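You operate a simulated robot arm through the tools that you are given. There is no shell and no other tool. Be economical: measure what you need, move in short steps, check, and stop when the job is done.

You are at the controls of a simulated robot arm. One attempt, no reset.

TASK
Fit the white battery in the lantern and switch it on.
Fine: old battery in the red tray, shade back on.
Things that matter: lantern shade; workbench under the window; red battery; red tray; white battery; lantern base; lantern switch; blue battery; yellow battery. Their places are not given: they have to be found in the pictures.

It is judged by the outcome, as a careful person would: the job done as asked, and still so three seconds after it is handed in. It fails if anything else is knocked over, pushed out of place, dropped, spilled or broken.

THE ROBOT
A 7-joint arm with a two-finger parallel gripper, fixed in place. Base frame: the origin is at the foot of the arm, x ahead of it, y to its left, z up; the work surface is at about z = 920. Lengths are in mm, angles in rad, forces in N, time in s.
With the tool pointing down near the work surface it reaches from about 280 to 680 mm from the base axis. Its first joint turns from -1.152 to 1.152 rad. Payload 1.57 kg.
The tool frame sits at the grasp point between the pads (the TCP): z along the fingers, y along the line on which they close. The tips reach 30 mm beyond it. The gripper opens to 110 mm. The fingers are 24 mm wide and 12 mm thick; the gripper's body (48 by 112 mm) begins 78 mm behind the TCP.
Orientation is that of the tool frame in the base frame, as a unit quaternion [w, x, y, z]. With the fingers straight down and closing along the base's y, the tool's x points along the base's -x, its y along +y and its z along -z.

THE INTERFACE
- The arm moves only by the tool arm_command. Its arguments are lists of equal length, an entry for each row: "dr": the turn, a rotation vector about the base's x, y, z in rad, a list of three; "delta_pos": the shift along the base's x, y, z in mm, a list of three; "jaw": the opening, from 0 (shut) to 1 (fully open). In form: {"dr": [[wx, wy, wz], ...], "delta_pos": [[tx, ty, tz], ...], "jaw": [jaw, ...]}. A call has 1 to 12 rows; each row shifts and turns the commanded pose from where the row before left it. A row lasts 0.2 s, in which the tool goes at most 50 mm and 0.15 rad; a call with a longer step from one row to the next is refused whole, and so is a gripper value outside its range. Where a pose cannot be reached the arm comes as near as it can. A force on the tool above 40 N (or 10 N above the force at the start of the call, whichever is more), or a blocked arm, ends the call early, and 0.2 s more pass. Each finger travels about 108 mm/s and halts on what it meets, pressing with about 34 N; the grip force reading is that of the motor and also rises with nothing between the fingers. The clock runs only during rows and for 0.2 s after the last one: add rows that do not move to give the fingers time. It gives the time, the measured TCP pose, the force on the tool (base axes), the opening and the grip force at its end, in the units of the frame above (readings bear some noise), and new pictures: "pictures" is both (left out), scene, wrist or none.
- Cameras (640 x 400 px; columns grow to the right, rows downward): "scene" is fixed at [167.3, -399.6, 1397.5]; the picture's right is [0.73, -0.68, 0.00], its down [-0.43, -0.46, -0.77] and it looks along [0.53, 0.56, -0.63] (base axes); focal length 257 px, centre (320, 200). "wrist" rides on the gripper at [-36, 0, -80] in the tool frame; the picture's right is [0.00, -1.00, 0.00], its down [0.97, 0.00, -0.24] and it looks along [0.24, 0.00, 0.97] (tool axes); focal length 218 px, centre (320, 200).
- point_at(camera, pixels): for up to 12 pixels [column, row] of the newest picture of that camera ("zoom" is the newest enlarged one), the place [x, y, z] in the base frame of the surface seen there, good to about 2 mm. The clock stands still meanwhile.
- enlarge(camera, box): a new picture of the part [left, top, right, bottom] of that camera's present view, enlarged. The clock stands still meanwhile.
- hand_in(): hands the job in; it is judged then, once.

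Work in short steps. Measure before you move; look again where a grasp or a placing could have gone wrong, and mend it. You have 80 turns and 120 pictures in all, those below and enlarged ones among them. Open the gripper and draw the arm clear of the work before you hand the job in, unless the task says otherwise; then end with one line.

The tools are called after "Request:" by a JSON object that holds its "fn" and its "kwargs". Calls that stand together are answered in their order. arm_command: Moves the arm, as the interface text tells. Its arguments: {"type":"object","properties":{"dr":{"type":"array","items":{"type":"array","items":{"type":"number"}}},"delta_pos":{"type":"array","items":{"type":"array","items":{"type":"number"}}},"jaw":{"type":"array","items":{"type":"number"}},"pictures":{"type":"string","enum":["both","scene","wrist","none"]}},"required":["dr","delta_pos","jaw"]} The other tools are called the same way: point_at (camera, pixels) gives the place of the surface under pixels of a picture; enlarge (camera, box) takes an enlarged picture of a part of a camera's view; hand_in () hands the job in.

At the start:

```text
clock: 0.0
tcp_pos: [368.9, -32.9, 1237.0]
tool_rot: [0.0, 0.0, 1.0, 0.0]
ft_force: [0.3, 0.3, -0.1]
opening: 110.0
grasp_force: 0.0
```

scene: 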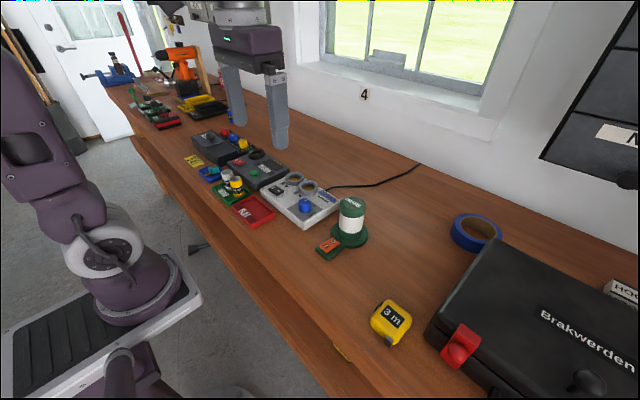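
wrist: 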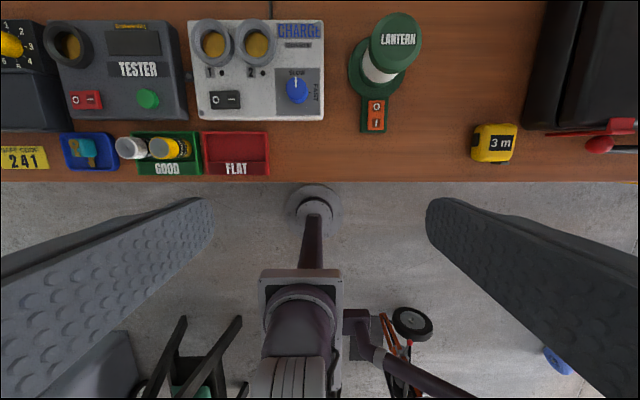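

The lantern is around scene (350,225), the trays around (240,195). I'll enlarge both views for details.

Request:
{"fn": "enlarge", "kwargs": {"camera": "scene", "box": [180, 120, 380, 270]}}

Request:
{"fn": "enlarge", "kwargs": {"camera": "wrist", "box": [0, 0, 440, 190]}}

```text
2.67 times, centred on (280, 195) of scene
```

zoom: 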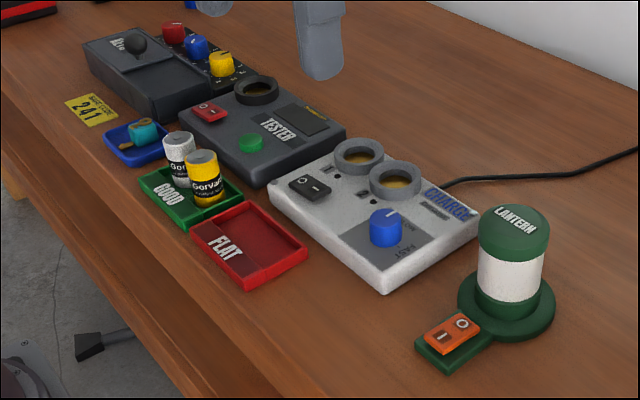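

```text
1.45 times, centred on (220, 95) of wrist
```

zoom: 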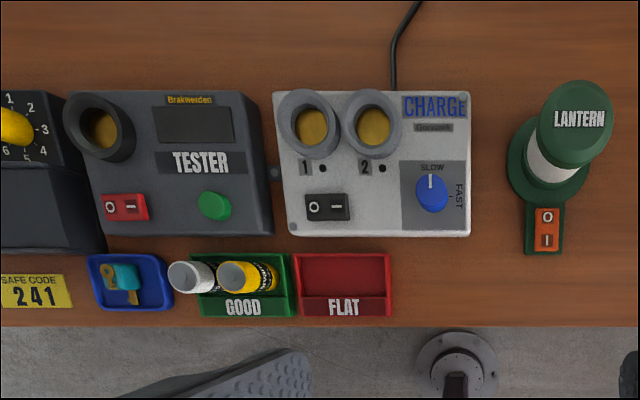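

The zooms show the white and yellow batteries standing in the GOOD tray, the FLAT tray empty, and the lantern with a closed shade and rocker switch. Measuring key points.

Request:
{"fn": "point_at", "kwargs": {"camera": "zoom", "pixels": [[578, 95], [541, 125], [612, 125], [578, 82], [190, 276], [240, 277], [298, 258], [389, 258], [345, 275], [546, 217], [546, 240], [515, 180]]}}

Request:
{"fn": "point_at", "kwargs": {"camera": "scene", "pixels": [[353, 201], [351, 225], [364, 240], [348, 241], [226.7, 172.4], [235.3, 179.2], [255.5, 210], [226, 183], [236, 190], [333, 241], [326, 246], [340, 205]]}}

Request:
{"fn": "enlarge", "kwargs": {"camera": "scene", "box": [305, 185, 385, 265]}}

Request:
{"fn": "enlarge", "kwargs": {"camera": "scene", "box": [195, 160, 285, 235]}}

```text
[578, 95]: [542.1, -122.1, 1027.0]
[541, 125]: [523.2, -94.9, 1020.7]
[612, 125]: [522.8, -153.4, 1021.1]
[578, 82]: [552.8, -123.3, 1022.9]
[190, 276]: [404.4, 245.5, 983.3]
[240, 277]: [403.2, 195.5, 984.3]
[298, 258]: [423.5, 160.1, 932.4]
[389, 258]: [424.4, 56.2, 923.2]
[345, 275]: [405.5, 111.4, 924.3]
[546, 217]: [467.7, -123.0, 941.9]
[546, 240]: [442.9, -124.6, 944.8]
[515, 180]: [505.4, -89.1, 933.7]
```

```text
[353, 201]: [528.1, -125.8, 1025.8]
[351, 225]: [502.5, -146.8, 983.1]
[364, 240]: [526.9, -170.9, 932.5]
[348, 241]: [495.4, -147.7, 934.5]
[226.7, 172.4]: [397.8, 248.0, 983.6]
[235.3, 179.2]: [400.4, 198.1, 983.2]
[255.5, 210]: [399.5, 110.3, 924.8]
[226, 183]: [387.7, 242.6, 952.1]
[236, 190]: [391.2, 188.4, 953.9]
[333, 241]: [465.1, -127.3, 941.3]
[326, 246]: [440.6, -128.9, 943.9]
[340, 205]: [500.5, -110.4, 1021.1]
```

```text
5.00 times, centred on (345, 225) of scene
```

zoom: 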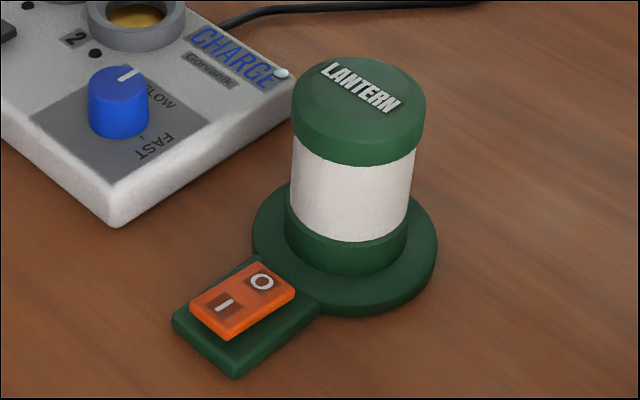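

```text
5.33 times, centred on (240, 198) of scene
```

zoom: 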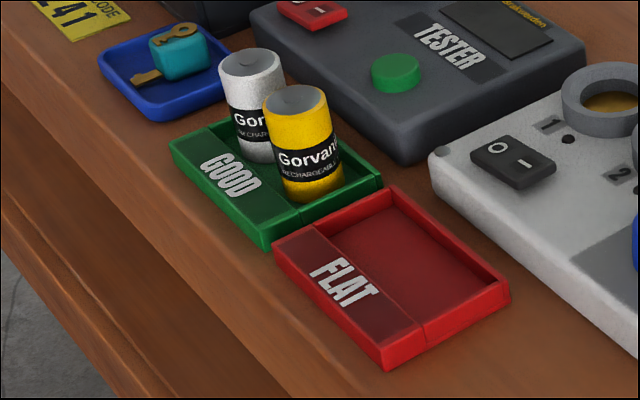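

I read the shade as Ø~60 centred near (524,-124), top z 1026; batteries at (401,247) and (401,197), top 983. The switch's I side sits higher, so it is off. Next I measure free space and nearby obstacles.

Request:
{"fn": "point_at", "kwargs": {"camera": "scene", "pixels": [[377, 318], [393, 305], [412, 320], [430, 330], [452, 236], [475, 255], [470, 260], [500, 240], [420, 260], [400, 280], [337, 208], [303, 225]]}}

Request:
{"fn": "point_at", "kwargs": {"camera": "zoom", "pixels": [[405, 150], [250, 75], [172, 142], [270, 235], [382, 178], [276, 240], [387, 362], [508, 295], [385, 190], [395, 330], [430, 150], [235, 65]]}}

Request:
{"fn": "point_at", "kwargs": {"camera": "wrist", "pixels": [[475, 145], [515, 145], [494, 160], [530, 128], [530, 40], [480, 60], [460, 120], [450, 80], [323, 100], [400, 130]]}}

```text
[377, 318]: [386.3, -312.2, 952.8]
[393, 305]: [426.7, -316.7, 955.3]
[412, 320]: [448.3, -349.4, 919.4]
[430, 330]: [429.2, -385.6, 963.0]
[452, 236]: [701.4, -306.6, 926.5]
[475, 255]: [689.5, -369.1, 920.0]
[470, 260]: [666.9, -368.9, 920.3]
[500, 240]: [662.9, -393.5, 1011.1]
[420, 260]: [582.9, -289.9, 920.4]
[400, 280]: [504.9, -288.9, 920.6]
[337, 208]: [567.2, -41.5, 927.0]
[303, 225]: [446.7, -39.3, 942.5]
```

```text
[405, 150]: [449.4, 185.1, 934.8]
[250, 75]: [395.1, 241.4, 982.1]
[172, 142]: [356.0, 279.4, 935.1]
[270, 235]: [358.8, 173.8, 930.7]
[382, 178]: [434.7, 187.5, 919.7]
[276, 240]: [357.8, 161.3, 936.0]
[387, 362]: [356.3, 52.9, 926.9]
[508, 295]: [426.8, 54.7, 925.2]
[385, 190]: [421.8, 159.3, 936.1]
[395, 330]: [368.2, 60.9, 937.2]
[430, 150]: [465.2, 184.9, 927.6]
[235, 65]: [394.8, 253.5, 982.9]
```

```text
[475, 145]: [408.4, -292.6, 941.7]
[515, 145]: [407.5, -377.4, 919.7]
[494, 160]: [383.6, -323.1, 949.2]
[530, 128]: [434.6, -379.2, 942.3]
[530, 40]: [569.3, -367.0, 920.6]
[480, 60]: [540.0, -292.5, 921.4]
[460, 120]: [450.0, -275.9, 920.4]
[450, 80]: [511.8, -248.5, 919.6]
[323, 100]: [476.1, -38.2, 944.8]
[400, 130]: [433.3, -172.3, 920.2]
```

Free bench around (520,-255) suits the shade. Moving above the shade with jaws open and looking.

Request:
{"fn": "arm_command", "kwargs": {"dr": [[0, 0, 0], [0, 0, 0], [0, 0, 0], [0, 0, 0], [0, 0, 0], [0, 0, 0]], "delta_pos": [[26, -15.2, -25], [26, -15.2, -25], [26, -15.2, -25], [26, -15.2, -25], [26, -15.2, -25], [25, -15.2, -22]], "jaw": [1, 1, 1, 1, 1, 1]}}

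```text
clock: 1.4
tcp_pos: [527.1, -125.8, 1089.7]
tool_rot: [0.0, 0.001, 1.0, 0.0]
ft_force: [-0.2, -0.4, 0.5]
opening: 110.2
grasp_force: 0.1
```

scene: 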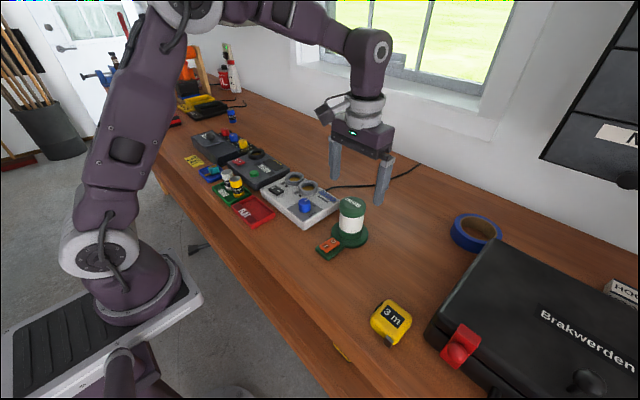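
wrist: 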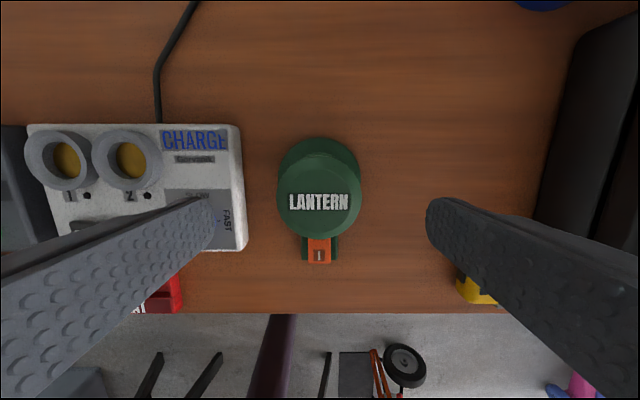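

The cap spans wrist px 277–361 × ~153–240; I'll measure its edges to centre accurately.

Request:
{"fn": "point_at", "kwargs": {"camera": "wrist", "pixels": [[281, 196], [357, 196], [319, 233], [319, 158], [319, 180], [319, 142], [285, 155]]}}

```text
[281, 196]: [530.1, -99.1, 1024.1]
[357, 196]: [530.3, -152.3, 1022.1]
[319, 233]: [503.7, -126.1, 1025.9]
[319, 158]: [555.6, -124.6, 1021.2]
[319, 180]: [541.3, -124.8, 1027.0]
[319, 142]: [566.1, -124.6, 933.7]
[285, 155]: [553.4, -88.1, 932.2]
```

Centre ≈ (528,-125.5), already under the TCP. Descending to z≈1002 and closing.

Request:
{"fn": "arm_command", "kwargs": {"dr": [[0, 0, 0], [0, 0, 0], [0, 0, 0], [0, 0, 0], [0, 0, 0], [0, 0, 0], [0, 0, 0]], "delta_pos": [[0, 0, -30], [0, 0, -30], [0, 0, -28], [0, 0, 0], [0, 0, 0], [0, 0, 0], [0, 0, 0]], "jaw": [1, 1, 1, 1, 0.45, 0.45, 0.45], "pictures": "scene"}}

```text
clock: 3.0
tcp_pos: [524.3, -125.7, 1000.8]
tool_rot: [-0.001, 0.0, 1.0, 0.0]
ft_force: [-0.5, 0.0, -0.4]
opening: 60.6
grasp_force: 34.3
```

scene: 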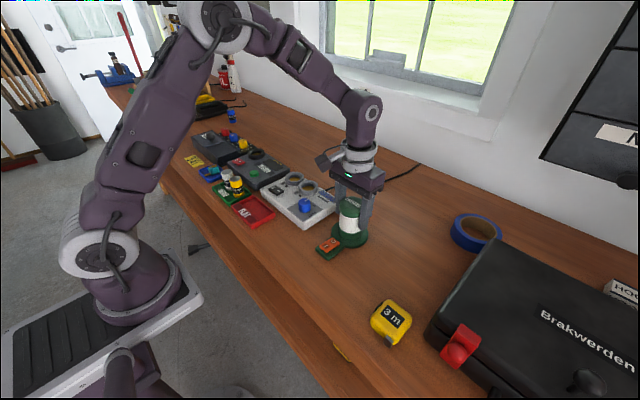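

Gripped at 60.6 mm. Lifting slightly and checking the shade separates from the base.

Request:
{"fn": "arm_command", "kwargs": {"dr": [[0, 0, 0], [0, 0, 0], [0, 0, 0], [0, 0, 0]], "delta_pos": [[0, 0, 8], [0, 0, 10], [0, 0, 10], [0, 0, 0]], "jaw": [0.45, 0.45, 0.45, 0.45], "pictures": "none"}}

Request:
{"fn": "enlarge", "kwargs": {"camera": "scene", "box": [290, 150, 410, 270]}}

```text
clock: 4.0
tcp_pos: [524.5, -125.1, 1029.5]
tool_rot: [0.001, 0.0, 1.0, 0.0]
ft_force: [-0.5, -0.1, -1.3]
opening: 60.6
grasp_force: 34.3
```

```text
3.33 times, centred on (350, 210) of scene
```

zoom: 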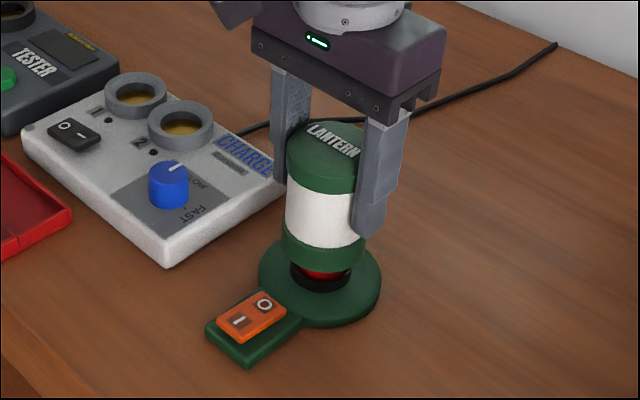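

The shade lifts off, showing the red battery in a black socket. Raising 70 more, moving to y≈-255, hovering.

Request:
{"fn": "arm_command", "kwargs": {"dr": [[0, 0, 0], [0, 0, 0], [0, 0, 0], [0, 0, 0], [0, 0, 0], [0, 0, 0], [0, 0, 0], [0, 0, 0], [0, 0, 0]], "delta_pos": [[0, 0, 25], [0, 0, 25], [0, 0, 25], [0, -32, 0], [0, -33, 0], [0, -33, 0], [0, -32, 0], [0, 0, -40], [0, 0, -40]], "jaw": [0.45, 0.45, 0.45, 0.45, 0.45, 0.45, 0.45, 0.45, 0.45], "pictures": "both"}}

```text
clock: 6.0
tcp_pos: [525.5, -254.1, 1022.9]
tool_rot: [-0.001, 0.0, 1.0, 0.0]
ft_force: [-0.1, -0.5, -0.9]
opening: 60.2
grasp_force: 34.3
```

scene: 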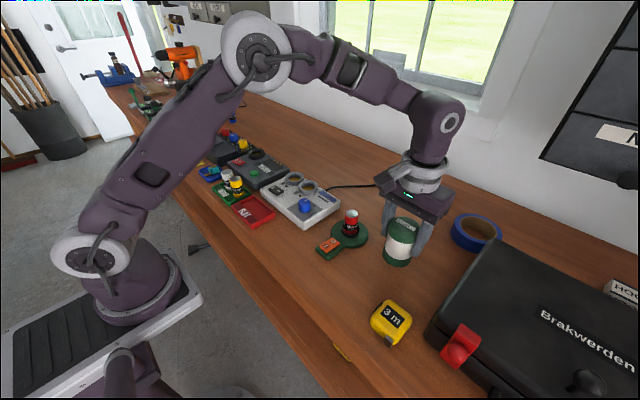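
wrist: 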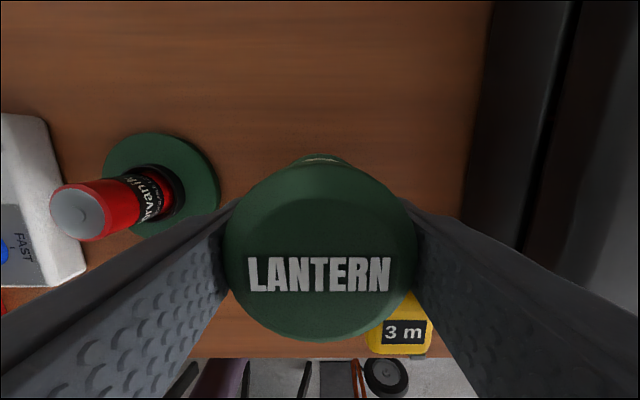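

Red battery stays in its socket. Lowering the shade toward the bench; contact expected near TCP z 988.

Request:
{"fn": "arm_command", "kwargs": {"dr": [[0, 0, 0], [0, 0, 0], [0, 0, 0], [0, 0, 0], [0, 0, 0]], "delta_pos": [[0, 0, -15], [0, 0, -13], [0, 0, -3], [0, 0, -2], [0, 0, 0]], "jaw": [0.45, 0.45, 0.45, 0.45, 0.45], "pictures": "none"}}

Request:
{"fn": "enlarge", "kwargs": {"camera": "scene", "box": [350, 190, 450, 290]}}

```text
clock: 7.2
tcp_pos: [524.2, -255.4, 992.5]
tool_rot: [0.0, 0.0, 1.0, 0.0]
ft_force: [0.4, 0.2, -0.4]
opening: 60.3
grasp_force: 34.2
```

```text
4.00 times, centred on (400, 240) of scene
```

zoom: 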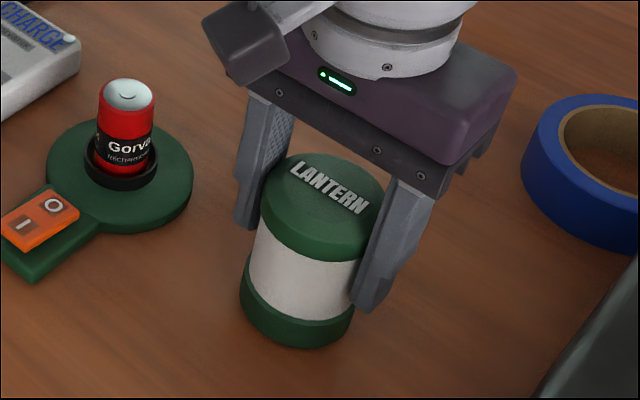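

No contact yet at 992.5; continuing in 2 mm steps.

Request:
{"fn": "arm_command", "kwargs": {"dr": [[0, 0, 0], [0, 0, 0], [0, 0, 0], [0, 0, 0]], "delta_pos": [[0, 0, -2], [0, 0, -1], [0, 0, -1], [0, 0, 0]], "jaw": [0.45, 0.45, 0.45, 0.45], "pictures": "none"}}

```text
clock: 8.2
tcp_pos: [524.3, -256.1, 987.1]
tool_rot: [0.0, 0.0, 1.0, 0.0]
ft_force: [-0.1, 0.6, -0.7]
opening: 60.3
grasp_force: 33.9
```

Request:
{"fn": "arm_command", "kwargs": {"dr": [[0, 0, 0], [0, 0, 0], [0, 0, 0]], "delta_pos": [[0, 0, -1], [0, 0, -1], [0, 0, 0]], "jaw": [0.45, 0.45, 0.45], "pictures": "none"}}

Request:
{"fn": "enlarge", "kwargs": {"camera": "scene", "box": [360, 200, 440, 280]}}

```text
clock: 9.0
tcp_pos: [523.2, -254.9, 986.0]
tool_rot: [0.001, 0.0, 1.0, -0.001]
ft_force: [-3.4, 2.4, 21.0]
opening: 60.2
grasp_force: 33.8
```

```text
5.00 times, centred on (400, 240) of scene
```

zoom: 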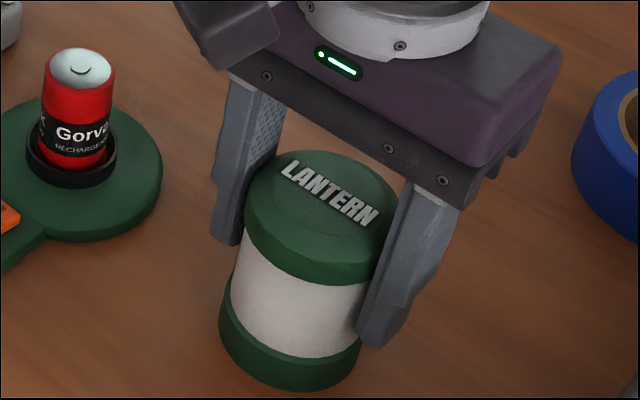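

Contact made (21 N). Releasing and rising straight up.

Request:
{"fn": "arm_command", "kwargs": {"dr": [[0, 0, 0], [0, 0, 0], [0, 0, 0], [0, 0, 0], [0, 0, 0], [0, 0, 0]], "delta_pos": [[0, 0, 0], [0, 0, 0], [0, 0, 0], [0, 0, 30], [0, 0, 40], [0, 0, 40]], "jaw": [0.8, 0.8, 0.8, 0.8, 0.8, 0.8], "pictures": "both"}}

```text
clock: 10.4
tcp_pos: [523.6, -254.1, 1095.9]
tool_rot: [0.0, 0.001, 1.0, 0.0]
ft_force: [0.3, -0.4, -0.1]
opening: 88.2
grasp_force: 0.1
```

scene: 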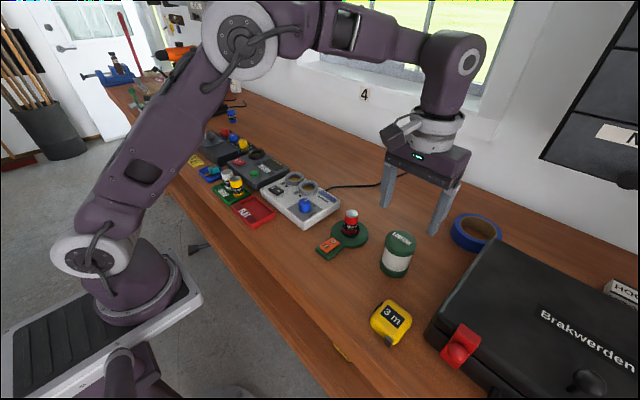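
wrist: 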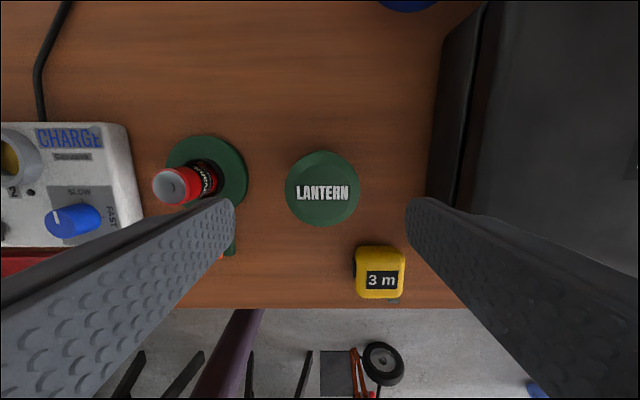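

Shade stands upright at (524,-255). Moving over the red battery for measurement.

Request:
{"fn": "arm_command", "kwargs": {"dr": [[0, 0, 0], [0, 0, 0], [0, 0, 0], [0, 0, 0]], "delta_pos": [[0, 43, 0], [0, 43, 0], [0, 42, 0], [0, 0, 0]], "jaw": [0.8, 0.8, 0.65, 0.65], "pictures": "wrist"}}

Request:
{"fn": "enlarge", "kwargs": {"camera": "scene", "box": [310, 190, 400, 265]}}

Request:
{"fn": "enlarge", "kwargs": {"camera": "wrist", "box": [260, 130, 380, 250]}}

```text
clock: 11.4
tcp_pos: [525.0, -125.2, 1094.4]
tool_rot: [0.0, 0.0, 1.0, 0.0]
ft_force: [-0.3, -0.7, 0.1]
opening: 71.4
grasp_force: 0.1
```

wrist: 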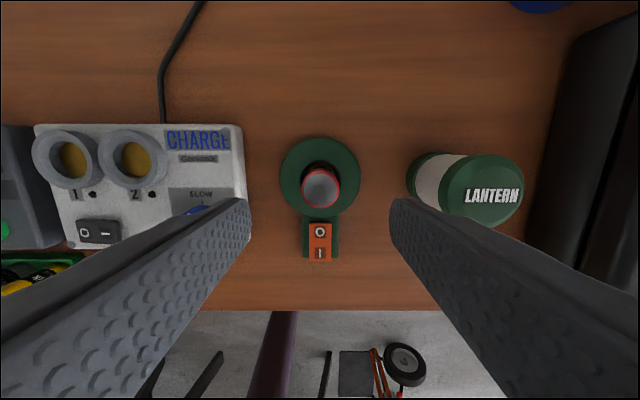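

```text
5.33 times, centred on (355, 228) of scene
```

zoom: 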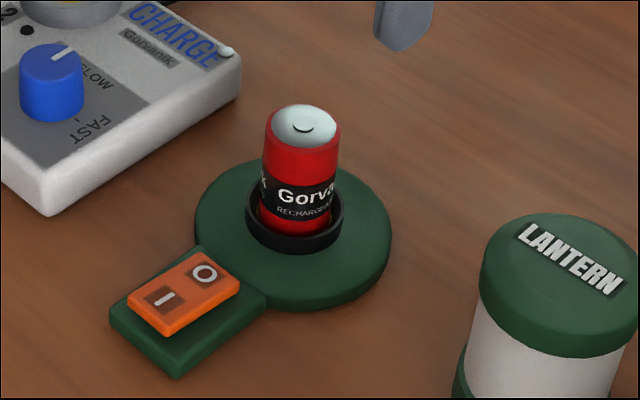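

```text
3.33 times, centred on (320, 190) of wrist
```

zoom: 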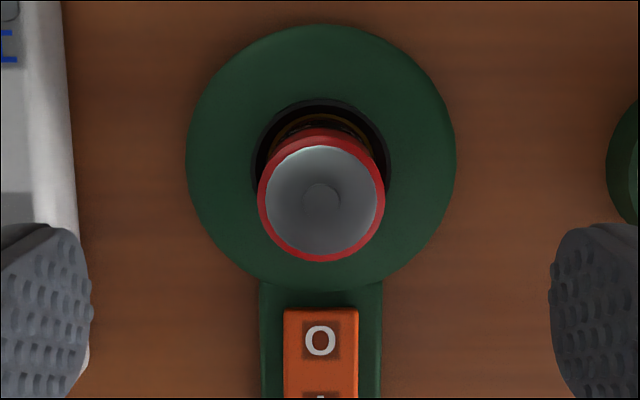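

Measuring battery top, ring edges, and base flange for the socket centre.

Request:
{"fn": "point_at", "kwargs": {"camera": "zoom", "pixels": [[321, 203], [262, 203], [381, 203], [321, 256], [321, 148], [192, 160], [450, 160], [321, 30], [321, 103], [256, 165], [386, 165]]}}

Request:
{"fn": "point_at", "kwargs": {"camera": "scene", "pixels": [[357, 213], [355, 235.5], [365, 232], [343, 228], [355, 237.8]]}}

```text
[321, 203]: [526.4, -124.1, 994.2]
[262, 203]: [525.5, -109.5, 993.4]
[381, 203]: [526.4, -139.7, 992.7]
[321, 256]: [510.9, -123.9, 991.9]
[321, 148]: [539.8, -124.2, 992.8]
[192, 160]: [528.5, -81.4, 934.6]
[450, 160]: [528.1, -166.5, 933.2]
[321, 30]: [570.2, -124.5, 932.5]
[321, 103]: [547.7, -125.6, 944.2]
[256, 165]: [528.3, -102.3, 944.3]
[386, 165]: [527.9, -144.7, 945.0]
```

```text
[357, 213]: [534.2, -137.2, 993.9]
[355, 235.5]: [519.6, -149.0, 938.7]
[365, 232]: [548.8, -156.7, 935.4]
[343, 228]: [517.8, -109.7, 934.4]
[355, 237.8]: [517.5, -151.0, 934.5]
```

Red battery: centre (526,-124.5), top 993, ring top 944.5. Descending to TCP z≈981 (tips 951) and closing.

Request:
{"fn": "arm_command", "kwargs": {"dr": [[0, 0, 0], [0, 0, 0], [0, 0, 0], [0, 0, 0], [0, 0, 0], [0, 0, 0], [0, 0, 0], [0, 0, 0]], "delta_pos": [[1, 0.7, -40], [0, 0, -40], [0, 0, -25], [0, 0, -8], [0, 0, 0], [0, 0, 0], [0, 0, 0], [0, 0, 0]], "jaw": [0.6, 0.6, 0.6, 0.6, 0.6, 0.2, 0.2, 0.2], "pictures": "none"}}

Request:
{"fn": "enlarge", "kwargs": {"camera": "scene", "box": [310, 180, 400, 255]}}

```text
clock: 13.2
tcp_pos: [523.8, -127.7, 982.5]
tool_rot: [0.001, -0.001, 1.0, 0.001]
ft_force: [-0.8, -0.5, 0.2]
opening: 32.3
grasp_force: 33.6
```

```text
5.33 times, centred on (355, 218) of scene
```

zoom: 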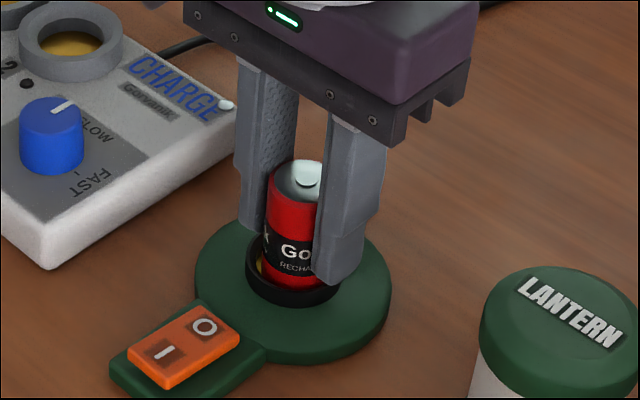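

Gripped (32.3 mm). Lifting straight up out of the socket.

Request:
{"fn": "arm_command", "kwargs": {"dr": [[0, 0, 0], [0, 0, 0], [0, 0, 0], [0, 0, 0], [0, 0, 0]], "delta_pos": [[0, 0, 8], [0, 0, 12], [0, 0, 25], [0, 0, 40], [0, 0, 0]], "jaw": [0.2, 0.2, 0.2, 0.2, 0.2], "pictures": "scene"}}

Request:
{"fn": "enlarge", "kwargs": {"camera": "scene", "box": [310, 150, 410, 250]}}

```text
clock: 14.4
tcp_pos: [523.1, -125.5, 1066.6]
tool_rot: [0.0, 0.0, 1.0, 0.0]
ft_force: [0.0, 0.6, -1.6]
opening: 32.0
grasp_force: 34.0
```

scene: 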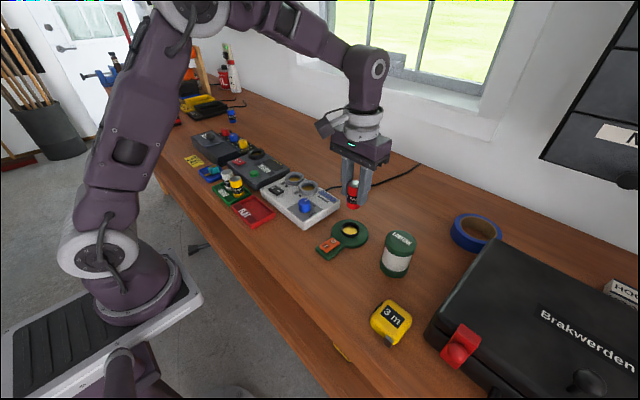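

```text
4.00 times, centred on (360, 200) of scene
```

zoom: 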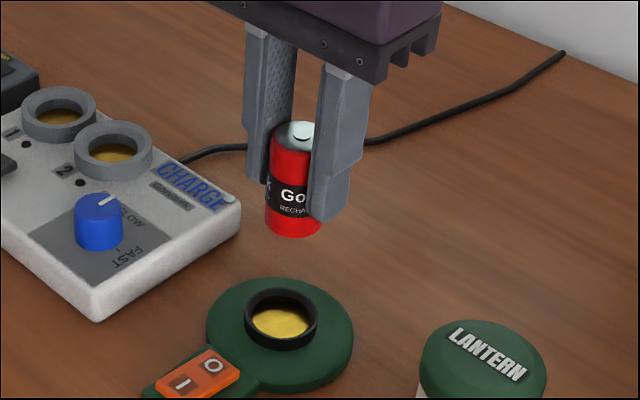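

Battery is out and the socket shows a yellow contact. I measure the socket ring and then carry the red battery over the FLAT tray.

Request:
{"fn": "point_at", "kwargs": {"camera": "zoom", "pixels": [[282, 318], [282, 292], [246, 315], [318, 320], [281, 345], [250, 322], [314, 322]]}}

Request:
{"fn": "arm_command", "kwargs": {"dr": [[0, 0, 0], [0, 0, 0], [0, 0, 0], [0, 0, 0], [0, 0, 0], [0, 0, 0], [0, 0, 0]], "delta_pos": [[-20, 39, 5], [-20, 39, 0], [-20, 39, 0], [-20, 39, 0], [-20, 39, 0], [-20, 38, 0], [0, 0, 0]], "jaw": [0.2, 0.2, 0.2, 0.2, 0.2, 0.2, 0.2], "pictures": "both"}}

```text
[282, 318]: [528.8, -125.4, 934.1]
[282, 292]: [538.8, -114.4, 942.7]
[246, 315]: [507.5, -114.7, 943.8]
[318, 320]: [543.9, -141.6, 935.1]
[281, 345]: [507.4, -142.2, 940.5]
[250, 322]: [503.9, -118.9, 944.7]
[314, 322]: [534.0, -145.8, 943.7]
```

```text
clock: 16.0
tcp_pos: [405.0, 106.8, 1073.8]
tool_rot: [0.0, 0.0, 1.0, 0.001]
ft_force: [-0.3, -0.5, -1.9]
opening: 32.2
grasp_force: 33.2
```

scene: 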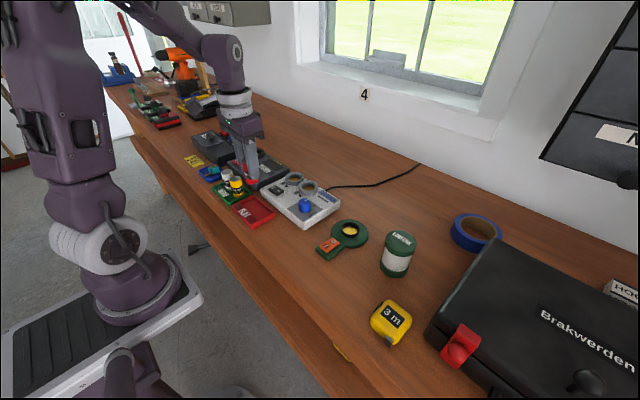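
wrist: 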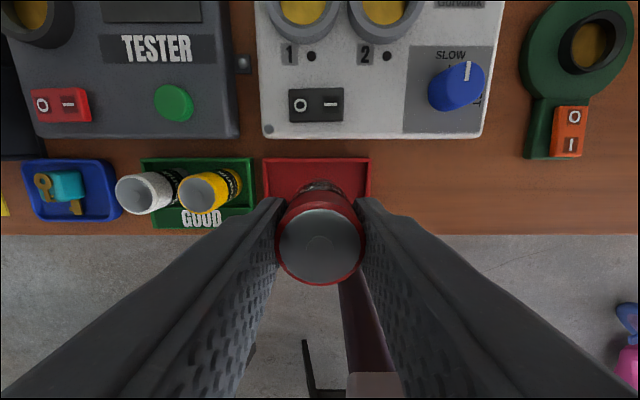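

Hovering above the FLAT tray. I check where its flat floor begins and ends before lowering.

Request:
{"fn": "enlarge", "kwargs": {"camera": "scene", "box": [220, 180, 290, 240]}}

```text
6.67 times, centred on (255, 210) of scene
```

zoom: 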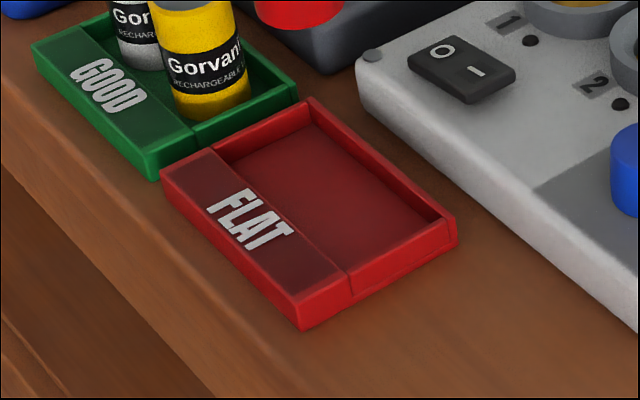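

Request:
{"fn": "point_at", "kwargs": {"camera": "zoom", "pixels": [[218, 152], [228, 165], [290, 215], [282, 220], [300, 225], [365, 180], [375, 168], [425, 212], [335, 270], [355, 255], [235, 150], [305, 120]]}}

```text
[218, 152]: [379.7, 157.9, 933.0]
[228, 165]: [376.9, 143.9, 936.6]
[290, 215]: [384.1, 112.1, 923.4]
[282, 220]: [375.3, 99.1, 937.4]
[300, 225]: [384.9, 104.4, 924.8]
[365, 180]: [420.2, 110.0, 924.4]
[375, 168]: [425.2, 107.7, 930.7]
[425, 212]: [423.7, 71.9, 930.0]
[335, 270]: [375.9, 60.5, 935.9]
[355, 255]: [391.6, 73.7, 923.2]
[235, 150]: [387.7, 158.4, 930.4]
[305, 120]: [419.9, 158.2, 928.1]
```

Flat floor spans x≈380–422 at z 924. Shifting x by -3 and lowering to just above contact (expected TCP z ≈971).

Request:
{"fn": "arm_command", "kwargs": {"dr": [[0, 0, 0], [0, 0, 0], [0, 0, 0], [0, 0, 0], [0, 0, 0]], "delta_pos": [[-3, 0, -30], [0, 0, -35], [0, 0, -25], [0, 0, -6], [0, 0, 0]], "jaw": [0.2, 0.2, 0.2, 0.2, 0.2], "pictures": "none"}}

Request:
{"fn": "enlarge", "kwargs": {"camera": "scene", "box": [220, 170, 290, 240]}}

```text
clock: 17.2
tcp_pos: [403.1, 107.6, 977.3]
tool_rot: [0.0, 0.0, 1.0, 0.0]
ft_force: [0.1, 1.2, -1.7]
opening: 32.1
grasp_force: 34.4
```

```text
5.71 times, centred on (255, 205) of scene
```

zoom: 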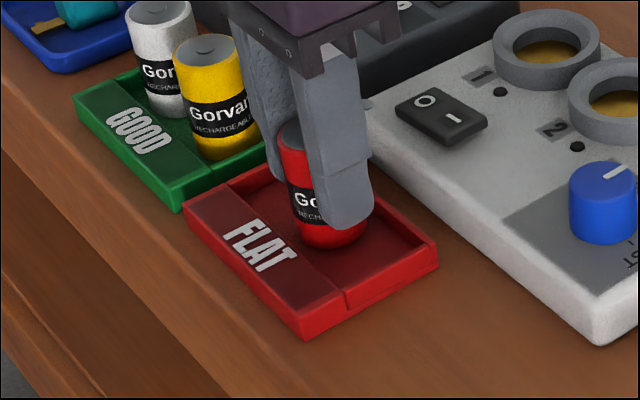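

Hanging just above the floor, well inside the tray. Lowering gently until contact.

Request:
{"fn": "arm_command", "kwargs": {"dr": [[0, 0, 0], [0, 0, 0], [0, 0, 0], [0, 0, 0]], "delta_pos": [[0, 0, -1.5], [0, 0, -1.5], [0, 0, -1], [0, 0, 0]], "jaw": [0.2, 0.2, 0.2, 0.2], "pictures": "none"}}

```text
clock: 18.2
tcp_pos: [402.3, 106.2, 972.6]
tool_rot: [0.002, 0.0, 1.0, 0.0]
ft_force: [0.2, 0.0, 15.5]
opening: 32.0
grasp_force: 34.4
```

Contact (15.5 N). Releasing and rising.

Request:
{"fn": "arm_command", "kwargs": {"dr": [[0, 0, 0], [0, 0, 0], [0, 0, 0], [0, 0, 0], [0, 0, 0], [0, 0, 0]], "delta_pos": [[0, 0, 0], [0, 0, 0], [0, 0, 0], [0, 0, 30], [0, 0, 45], [0, 0, 45]], "jaw": [0.5, 0.5, 0.5, 0.5, 0.5, 0.5], "pictures": "scene"}}

Request:
{"fn": "enlarge", "kwargs": {"camera": "scene", "box": [210, 160, 290, 240]}}

```text
clock: 19.6
tcp_pos: [402.1, 105.2, 1094.4]
tool_rot: [0.0, 0.001, 1.0, 0.0]
ft_force: [0.1, -0.1, 0.4]
opening: 55.0
grasp_force: 0.0
```

scene: 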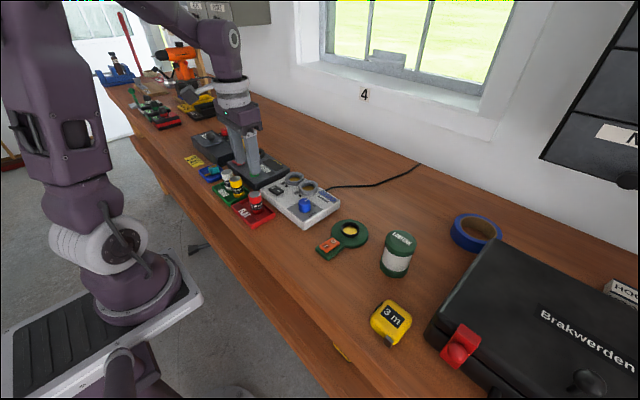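

```text
5.00 times, centred on (250, 200) of scene
```

zoom: 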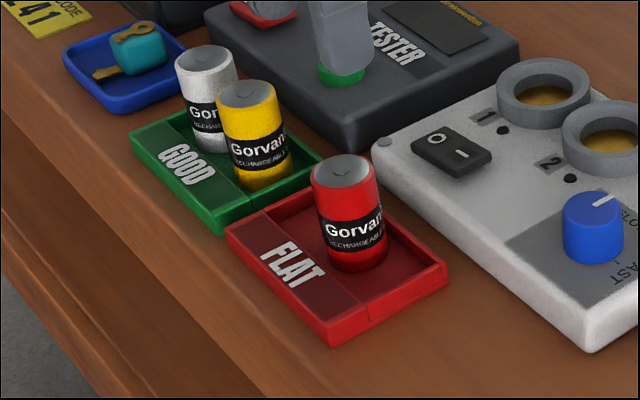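

Red battery stands in the FLAT tray. Turning the tool 90° about z (to close along x) while moving above the white battery.

Request:
{"fn": "arm_command", "kwargs": {"dr": [[0, 0, 0.1428], [0, 0, 0.1428], [0, 0, 0.1428], [0, 0, 0.1428], [0, 0, 0.1428], [0, 0, 0.1428], [0, 0, 0.1428], [0, 0, 0.1428], [0, 0, 0.1428], [0, 0, 0.1428], [0, 0, 0.1428], [0, 0, 0]], "delta_pos": [[0, 13, 0], [0, 13, 0], [0, 13, 0], [0, 13, 0], [0, 13, 0], [0, 13, 0], [0, 13, 0], [0, 13, 0], [0, 13, 0], [0, 13, 0], [0, 11, 0], [0, 0, 0]], "jaw": [0.5, 0.5, 0.5, 0.5, 0.5, 0.5, 0.5, 0.5, 0.5, 0.5, 0.5, 0.5], "pictures": "both"}}

```text
clock: 22.2
tcp_pos: [401.5, 247.0, 1090.8]
tool_rot: [0.0, 0.707, -0.707, -0.001]
ft_force: [0.3, -0.1, 1.1]
opening: 54.9
grasp_force: 0.0
```

scene: 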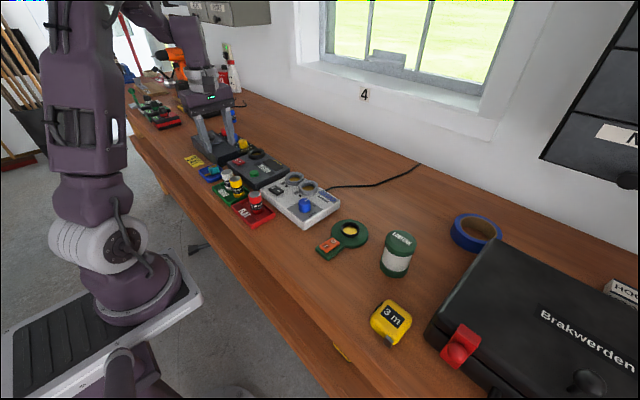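
wrist: 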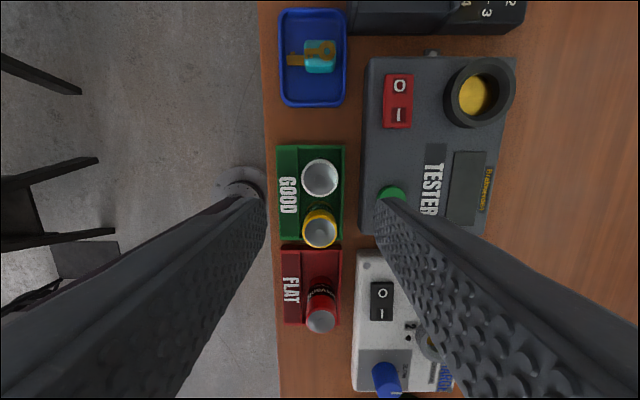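

Measuring the white battery's top from this view, and the tester's near edge.

Request:
{"fn": "point_at", "kwargs": {"camera": "wrist", "pixels": [[320, 178], [303, 178], [337, 178], [320, 161], [320, 195], [320, 229], [363, 178], [368, 178], [343, 160]]}}

```text
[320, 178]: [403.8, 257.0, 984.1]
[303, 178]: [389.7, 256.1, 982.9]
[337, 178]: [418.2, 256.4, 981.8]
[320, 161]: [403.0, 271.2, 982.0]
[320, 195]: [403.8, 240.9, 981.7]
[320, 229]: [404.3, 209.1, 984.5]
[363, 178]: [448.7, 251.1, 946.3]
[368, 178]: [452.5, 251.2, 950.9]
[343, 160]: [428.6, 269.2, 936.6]
```

The wrist gives white at y≈256, earlier readings gave ≈247; cross-checking with the scene camera.

Request:
{"fn": "enlarge", "kwargs": {"camera": "scene", "box": [195, 155, 275, 225]}}

Request:
{"fn": "enlarge", "kwargs": {"camera": "wrist", "box": [260, 130, 380, 260]}}

```text
5.71 times, centred on (235, 190) of scene
```

zoom: 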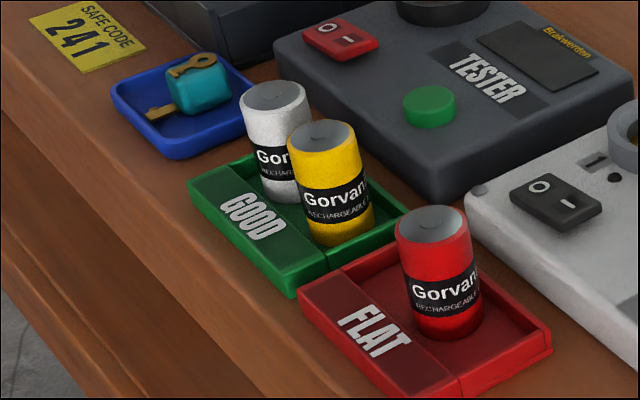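

```text
3.08 times, centred on (320, 195) of wrist
```

zoom: 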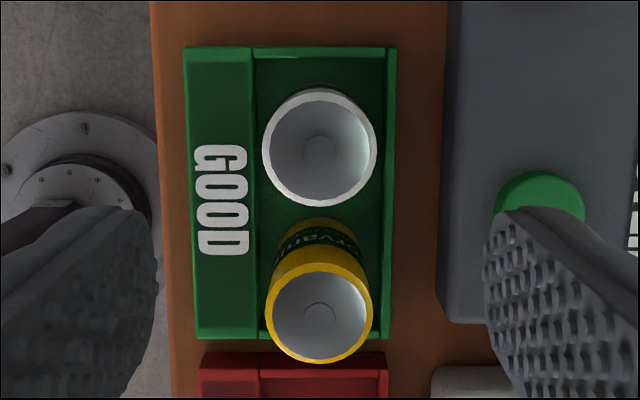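

Request:
{"fn": "point_at", "kwargs": {"camera": "scene", "pixels": [[227.1, 172], [222, 172.5], [232, 172], [227.3, 169.8], [227, 174.4], [235.2, 178.8], [255.6, 193.4]]}}

Request:
{"fn": "point_at", "kwargs": {"camera": "zoom", "pixels": [[320, 148], [267, 148], [373, 148], [320, 93], [320, 202], [320, 316], [388, 150], [190, 150], [300, 50], [450, 150]]}}

```text
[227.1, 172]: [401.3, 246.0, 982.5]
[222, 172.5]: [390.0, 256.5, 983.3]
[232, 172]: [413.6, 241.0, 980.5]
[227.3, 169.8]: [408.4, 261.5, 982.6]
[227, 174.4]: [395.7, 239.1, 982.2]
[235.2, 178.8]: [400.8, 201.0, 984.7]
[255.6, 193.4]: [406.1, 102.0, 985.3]
```

```text
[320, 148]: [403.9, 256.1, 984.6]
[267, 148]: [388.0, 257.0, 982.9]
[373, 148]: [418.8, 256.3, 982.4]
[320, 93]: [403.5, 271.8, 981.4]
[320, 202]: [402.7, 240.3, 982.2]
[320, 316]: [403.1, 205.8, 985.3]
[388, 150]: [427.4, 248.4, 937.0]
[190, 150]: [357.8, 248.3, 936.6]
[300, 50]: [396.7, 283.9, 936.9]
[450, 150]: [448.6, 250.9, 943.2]
```

Checking the red battery (placed at TCP ≈(402,106)) in this wrist view to see which camera is biased.

Request:
{"fn": "point_at", "kwargs": {"camera": "wrist", "pixels": [[321, 321], [307, 321], [335, 321], [321, 333], [321, 309], [320, 178], [320, 229]]}}

Request:
{"fn": "arm_command", "kwargs": {"dr": [[0, 0, 0]], "delta_pos": [[0, 0, 0]], "jaw": [0.5], "pictures": "wrist"}}

```text
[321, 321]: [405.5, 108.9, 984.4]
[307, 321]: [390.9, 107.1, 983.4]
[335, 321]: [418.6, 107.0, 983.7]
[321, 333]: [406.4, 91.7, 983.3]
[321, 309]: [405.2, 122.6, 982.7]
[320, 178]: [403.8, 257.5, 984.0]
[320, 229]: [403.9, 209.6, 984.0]
```

```text
clock: 22.6
tcp_pos: [402.3, 247.3, 1092.0]
tool_rot: [0.0, 0.708, -0.707, 0.001]
ft_force: [-0.7, 0.0, -0.1]
opening: 55.2
grasp_force: 0.1
```

wrist: 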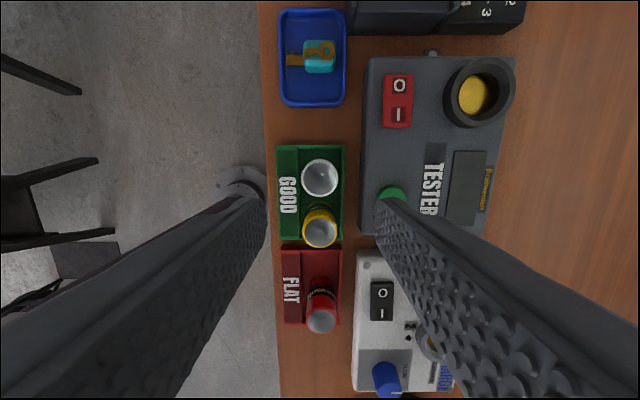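

Red's known position agrees with the wrist view (within ~1 mm), while the scene camera reads ~4 mm low in y, so white is at ≈(403.5,255.5). Shifting and descending partway to check.

Request:
{"fn": "arm_command", "kwargs": {"dr": [[0, 0, 0], [0, 0, 0], [0, 0, 0]], "delta_pos": [[1, 8, -25], [0, 0, -30], [0, 0, 0]], "jaw": [0.5, 0.5, 0.5], "pictures": "wrist"}}

Request:
{"fn": "enlarge", "kwargs": {"camera": "scene", "box": [195, 135, 275, 215]}}

```text
clock: 23.4
tcp_pos: [404.5, 254.6, 1036.7]
tool_rot: [0.0, -0.707, 0.707, -0.001]
ft_force: [0.0, -1.0, 1.1]
opening: 54.9
grasp_force: 0.1
```

wrist: 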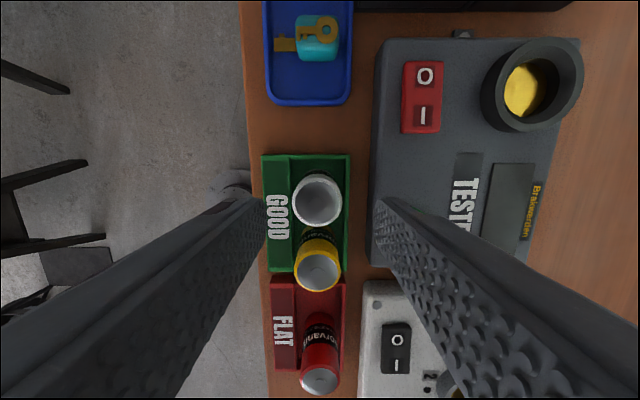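

```text
5.00 times, centred on (235, 175) of scene
```

zoom: 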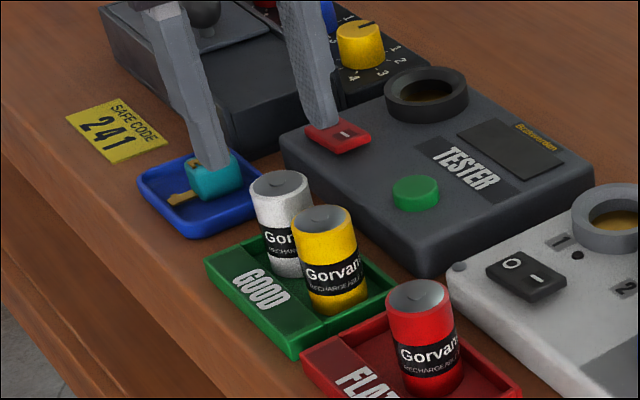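

Request:
{"fn": "point_at", "kwargs": {"camera": "wrist", "pixels": [[318, 200], [296, 200], [339, 200], [318, 178], [318, 222], [375, 210], [349, 200]]}}

```text
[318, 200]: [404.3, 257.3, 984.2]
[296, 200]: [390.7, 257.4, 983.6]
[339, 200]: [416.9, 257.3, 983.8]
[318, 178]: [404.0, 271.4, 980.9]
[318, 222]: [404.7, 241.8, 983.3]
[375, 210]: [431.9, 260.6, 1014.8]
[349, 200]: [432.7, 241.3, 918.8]
```

White centre (404,256.8). Fine shift +2 in y, descending to TCP z≈972 with 55 mm opening, then closing.

Request:
{"fn": "arm_command", "kwargs": {"dr": [[0, 0, 0], [0, 0, 0], [0, 0, 0], [0, 0, 0], [0, 0, 0], [0, 0, 0], [0, 0, 0]], "delta_pos": [[0, 2, -25], [0, 0, -25], [0, 0, -13], [0, 0, 0], [0, 0, 0], [0, 0, 0], [0, 0, 0]], "jaw": [0.5, 0.5, 0.5, 0.5, 0.2, 0.2, 0.2], "pictures": "none"}}

Request:
{"fn": "enlarge", "kwargs": {"camera": "scene", "box": [195, 145, 275, 215]}}

```text
clock: 25.0
tcp_pos: [404.9, 256.9, 973.8]
tool_rot: [0.0, -0.707, 0.707, 0.001]
ft_force: [-0.1, -0.3, 0.1]
opening: 32.1
grasp_force: 33.6
```

```text
5.71 times, centred on (235, 180) of scene
```

zoom: 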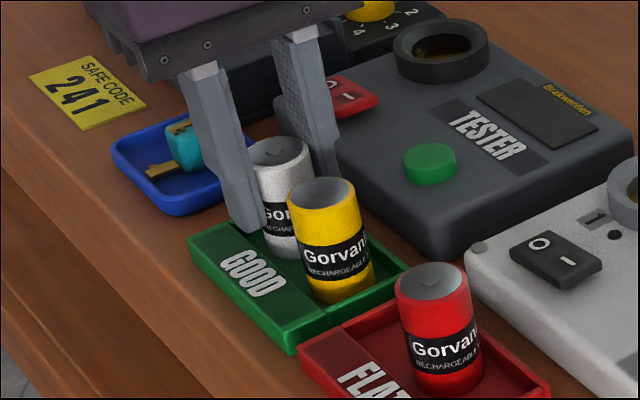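

Gripped (32.1 mm). Lifting 120 mm straight up.

Request:
{"fn": "arm_command", "kwargs": {"dr": [[0, 0, 0], [0, 0, 0], [0, 0, 0], [0, 0, 0], [0, 0, 0]], "delta_pos": [[0, 0, 10], [0, 0, 30], [0, 0, 40], [0, 0, 40], [0, 0, 0]], "jaw": [0.2, 0.2, 0.2, 0.2, 0.2], "pictures": "scene"}}

```text
clock: 26.2
tcp_pos: [404.8, 257.6, 1094.7]
tool_rot: [0.0, 0.707, -0.707, 0.0]
ft_force: [0.7, -0.6, -1.7]
opening: 32.2
grasp_force: 34.1
```

scene: 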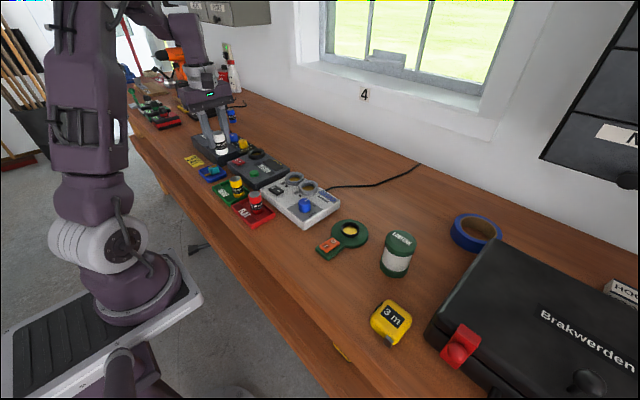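

White held, yellow undisturbed. Carrying to above the lantern socket while turning the tool back.

Request:
{"fn": "arm_command", "kwargs": {"dr": [[0, 0, -0.1428], [0, 0, -0.1428], [0, 0, -0.1428], [0, 0, -0.1428], [0, 0, -0.1428], [0, 0, -0.1428], [0, 0, -0.1428], [0, 0, -0.1428], [0, 0, -0.1428], [0, 0, -0.1428], [0, 0, -0.1428], [0, 0, 0]], "delta_pos": [[11.1, -34.8, 0], [11.1, -34.8, 0], [11.1, -34.8, 0], [11.1, -34.8, 0], [11.1, -34.8, 0], [11.1, -34.8, 0], [11.1, -34.8, 0], [11.1, -34.8, 0], [11.1, -34.8, 0], [11.1, -34.8, 0], [11.1, -34.5, 0], [0, 0, 0]], "jaw": [0.2, 0.2, 0.2, 0.2, 0.2, 0.2, 0.2, 0.2, 0.2, 0.2, 0.2, 0.2], "pictures": "both"}}

Request:
{"fn": "enlarge", "kwargs": {"camera": "scene", "box": [310, 150, 410, 260]}}

```text
clock: 28.8
tcp_pos: [524.7, -126.0, 1093.7]
tool_rot: [0.0, 0.001, 1.0, 0.0]
ft_force: [-0.7, 0.6, -1.5]
opening: 32.2
grasp_force: 34.4
```

scene: 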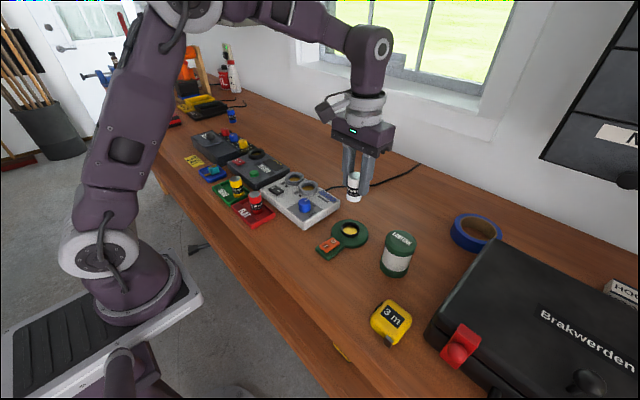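
wrist: 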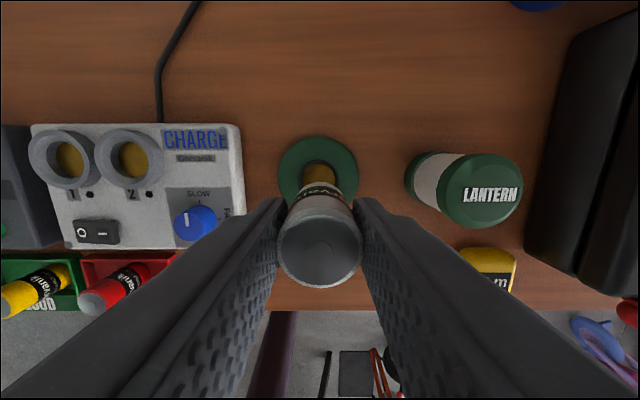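

```text
3.64 times, centred on (360, 205) of scene
```

zoom: 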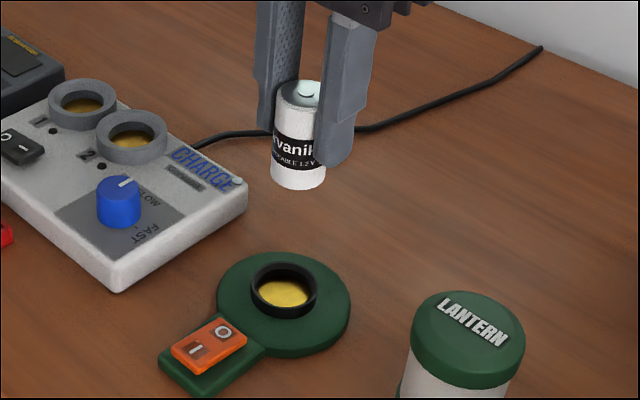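

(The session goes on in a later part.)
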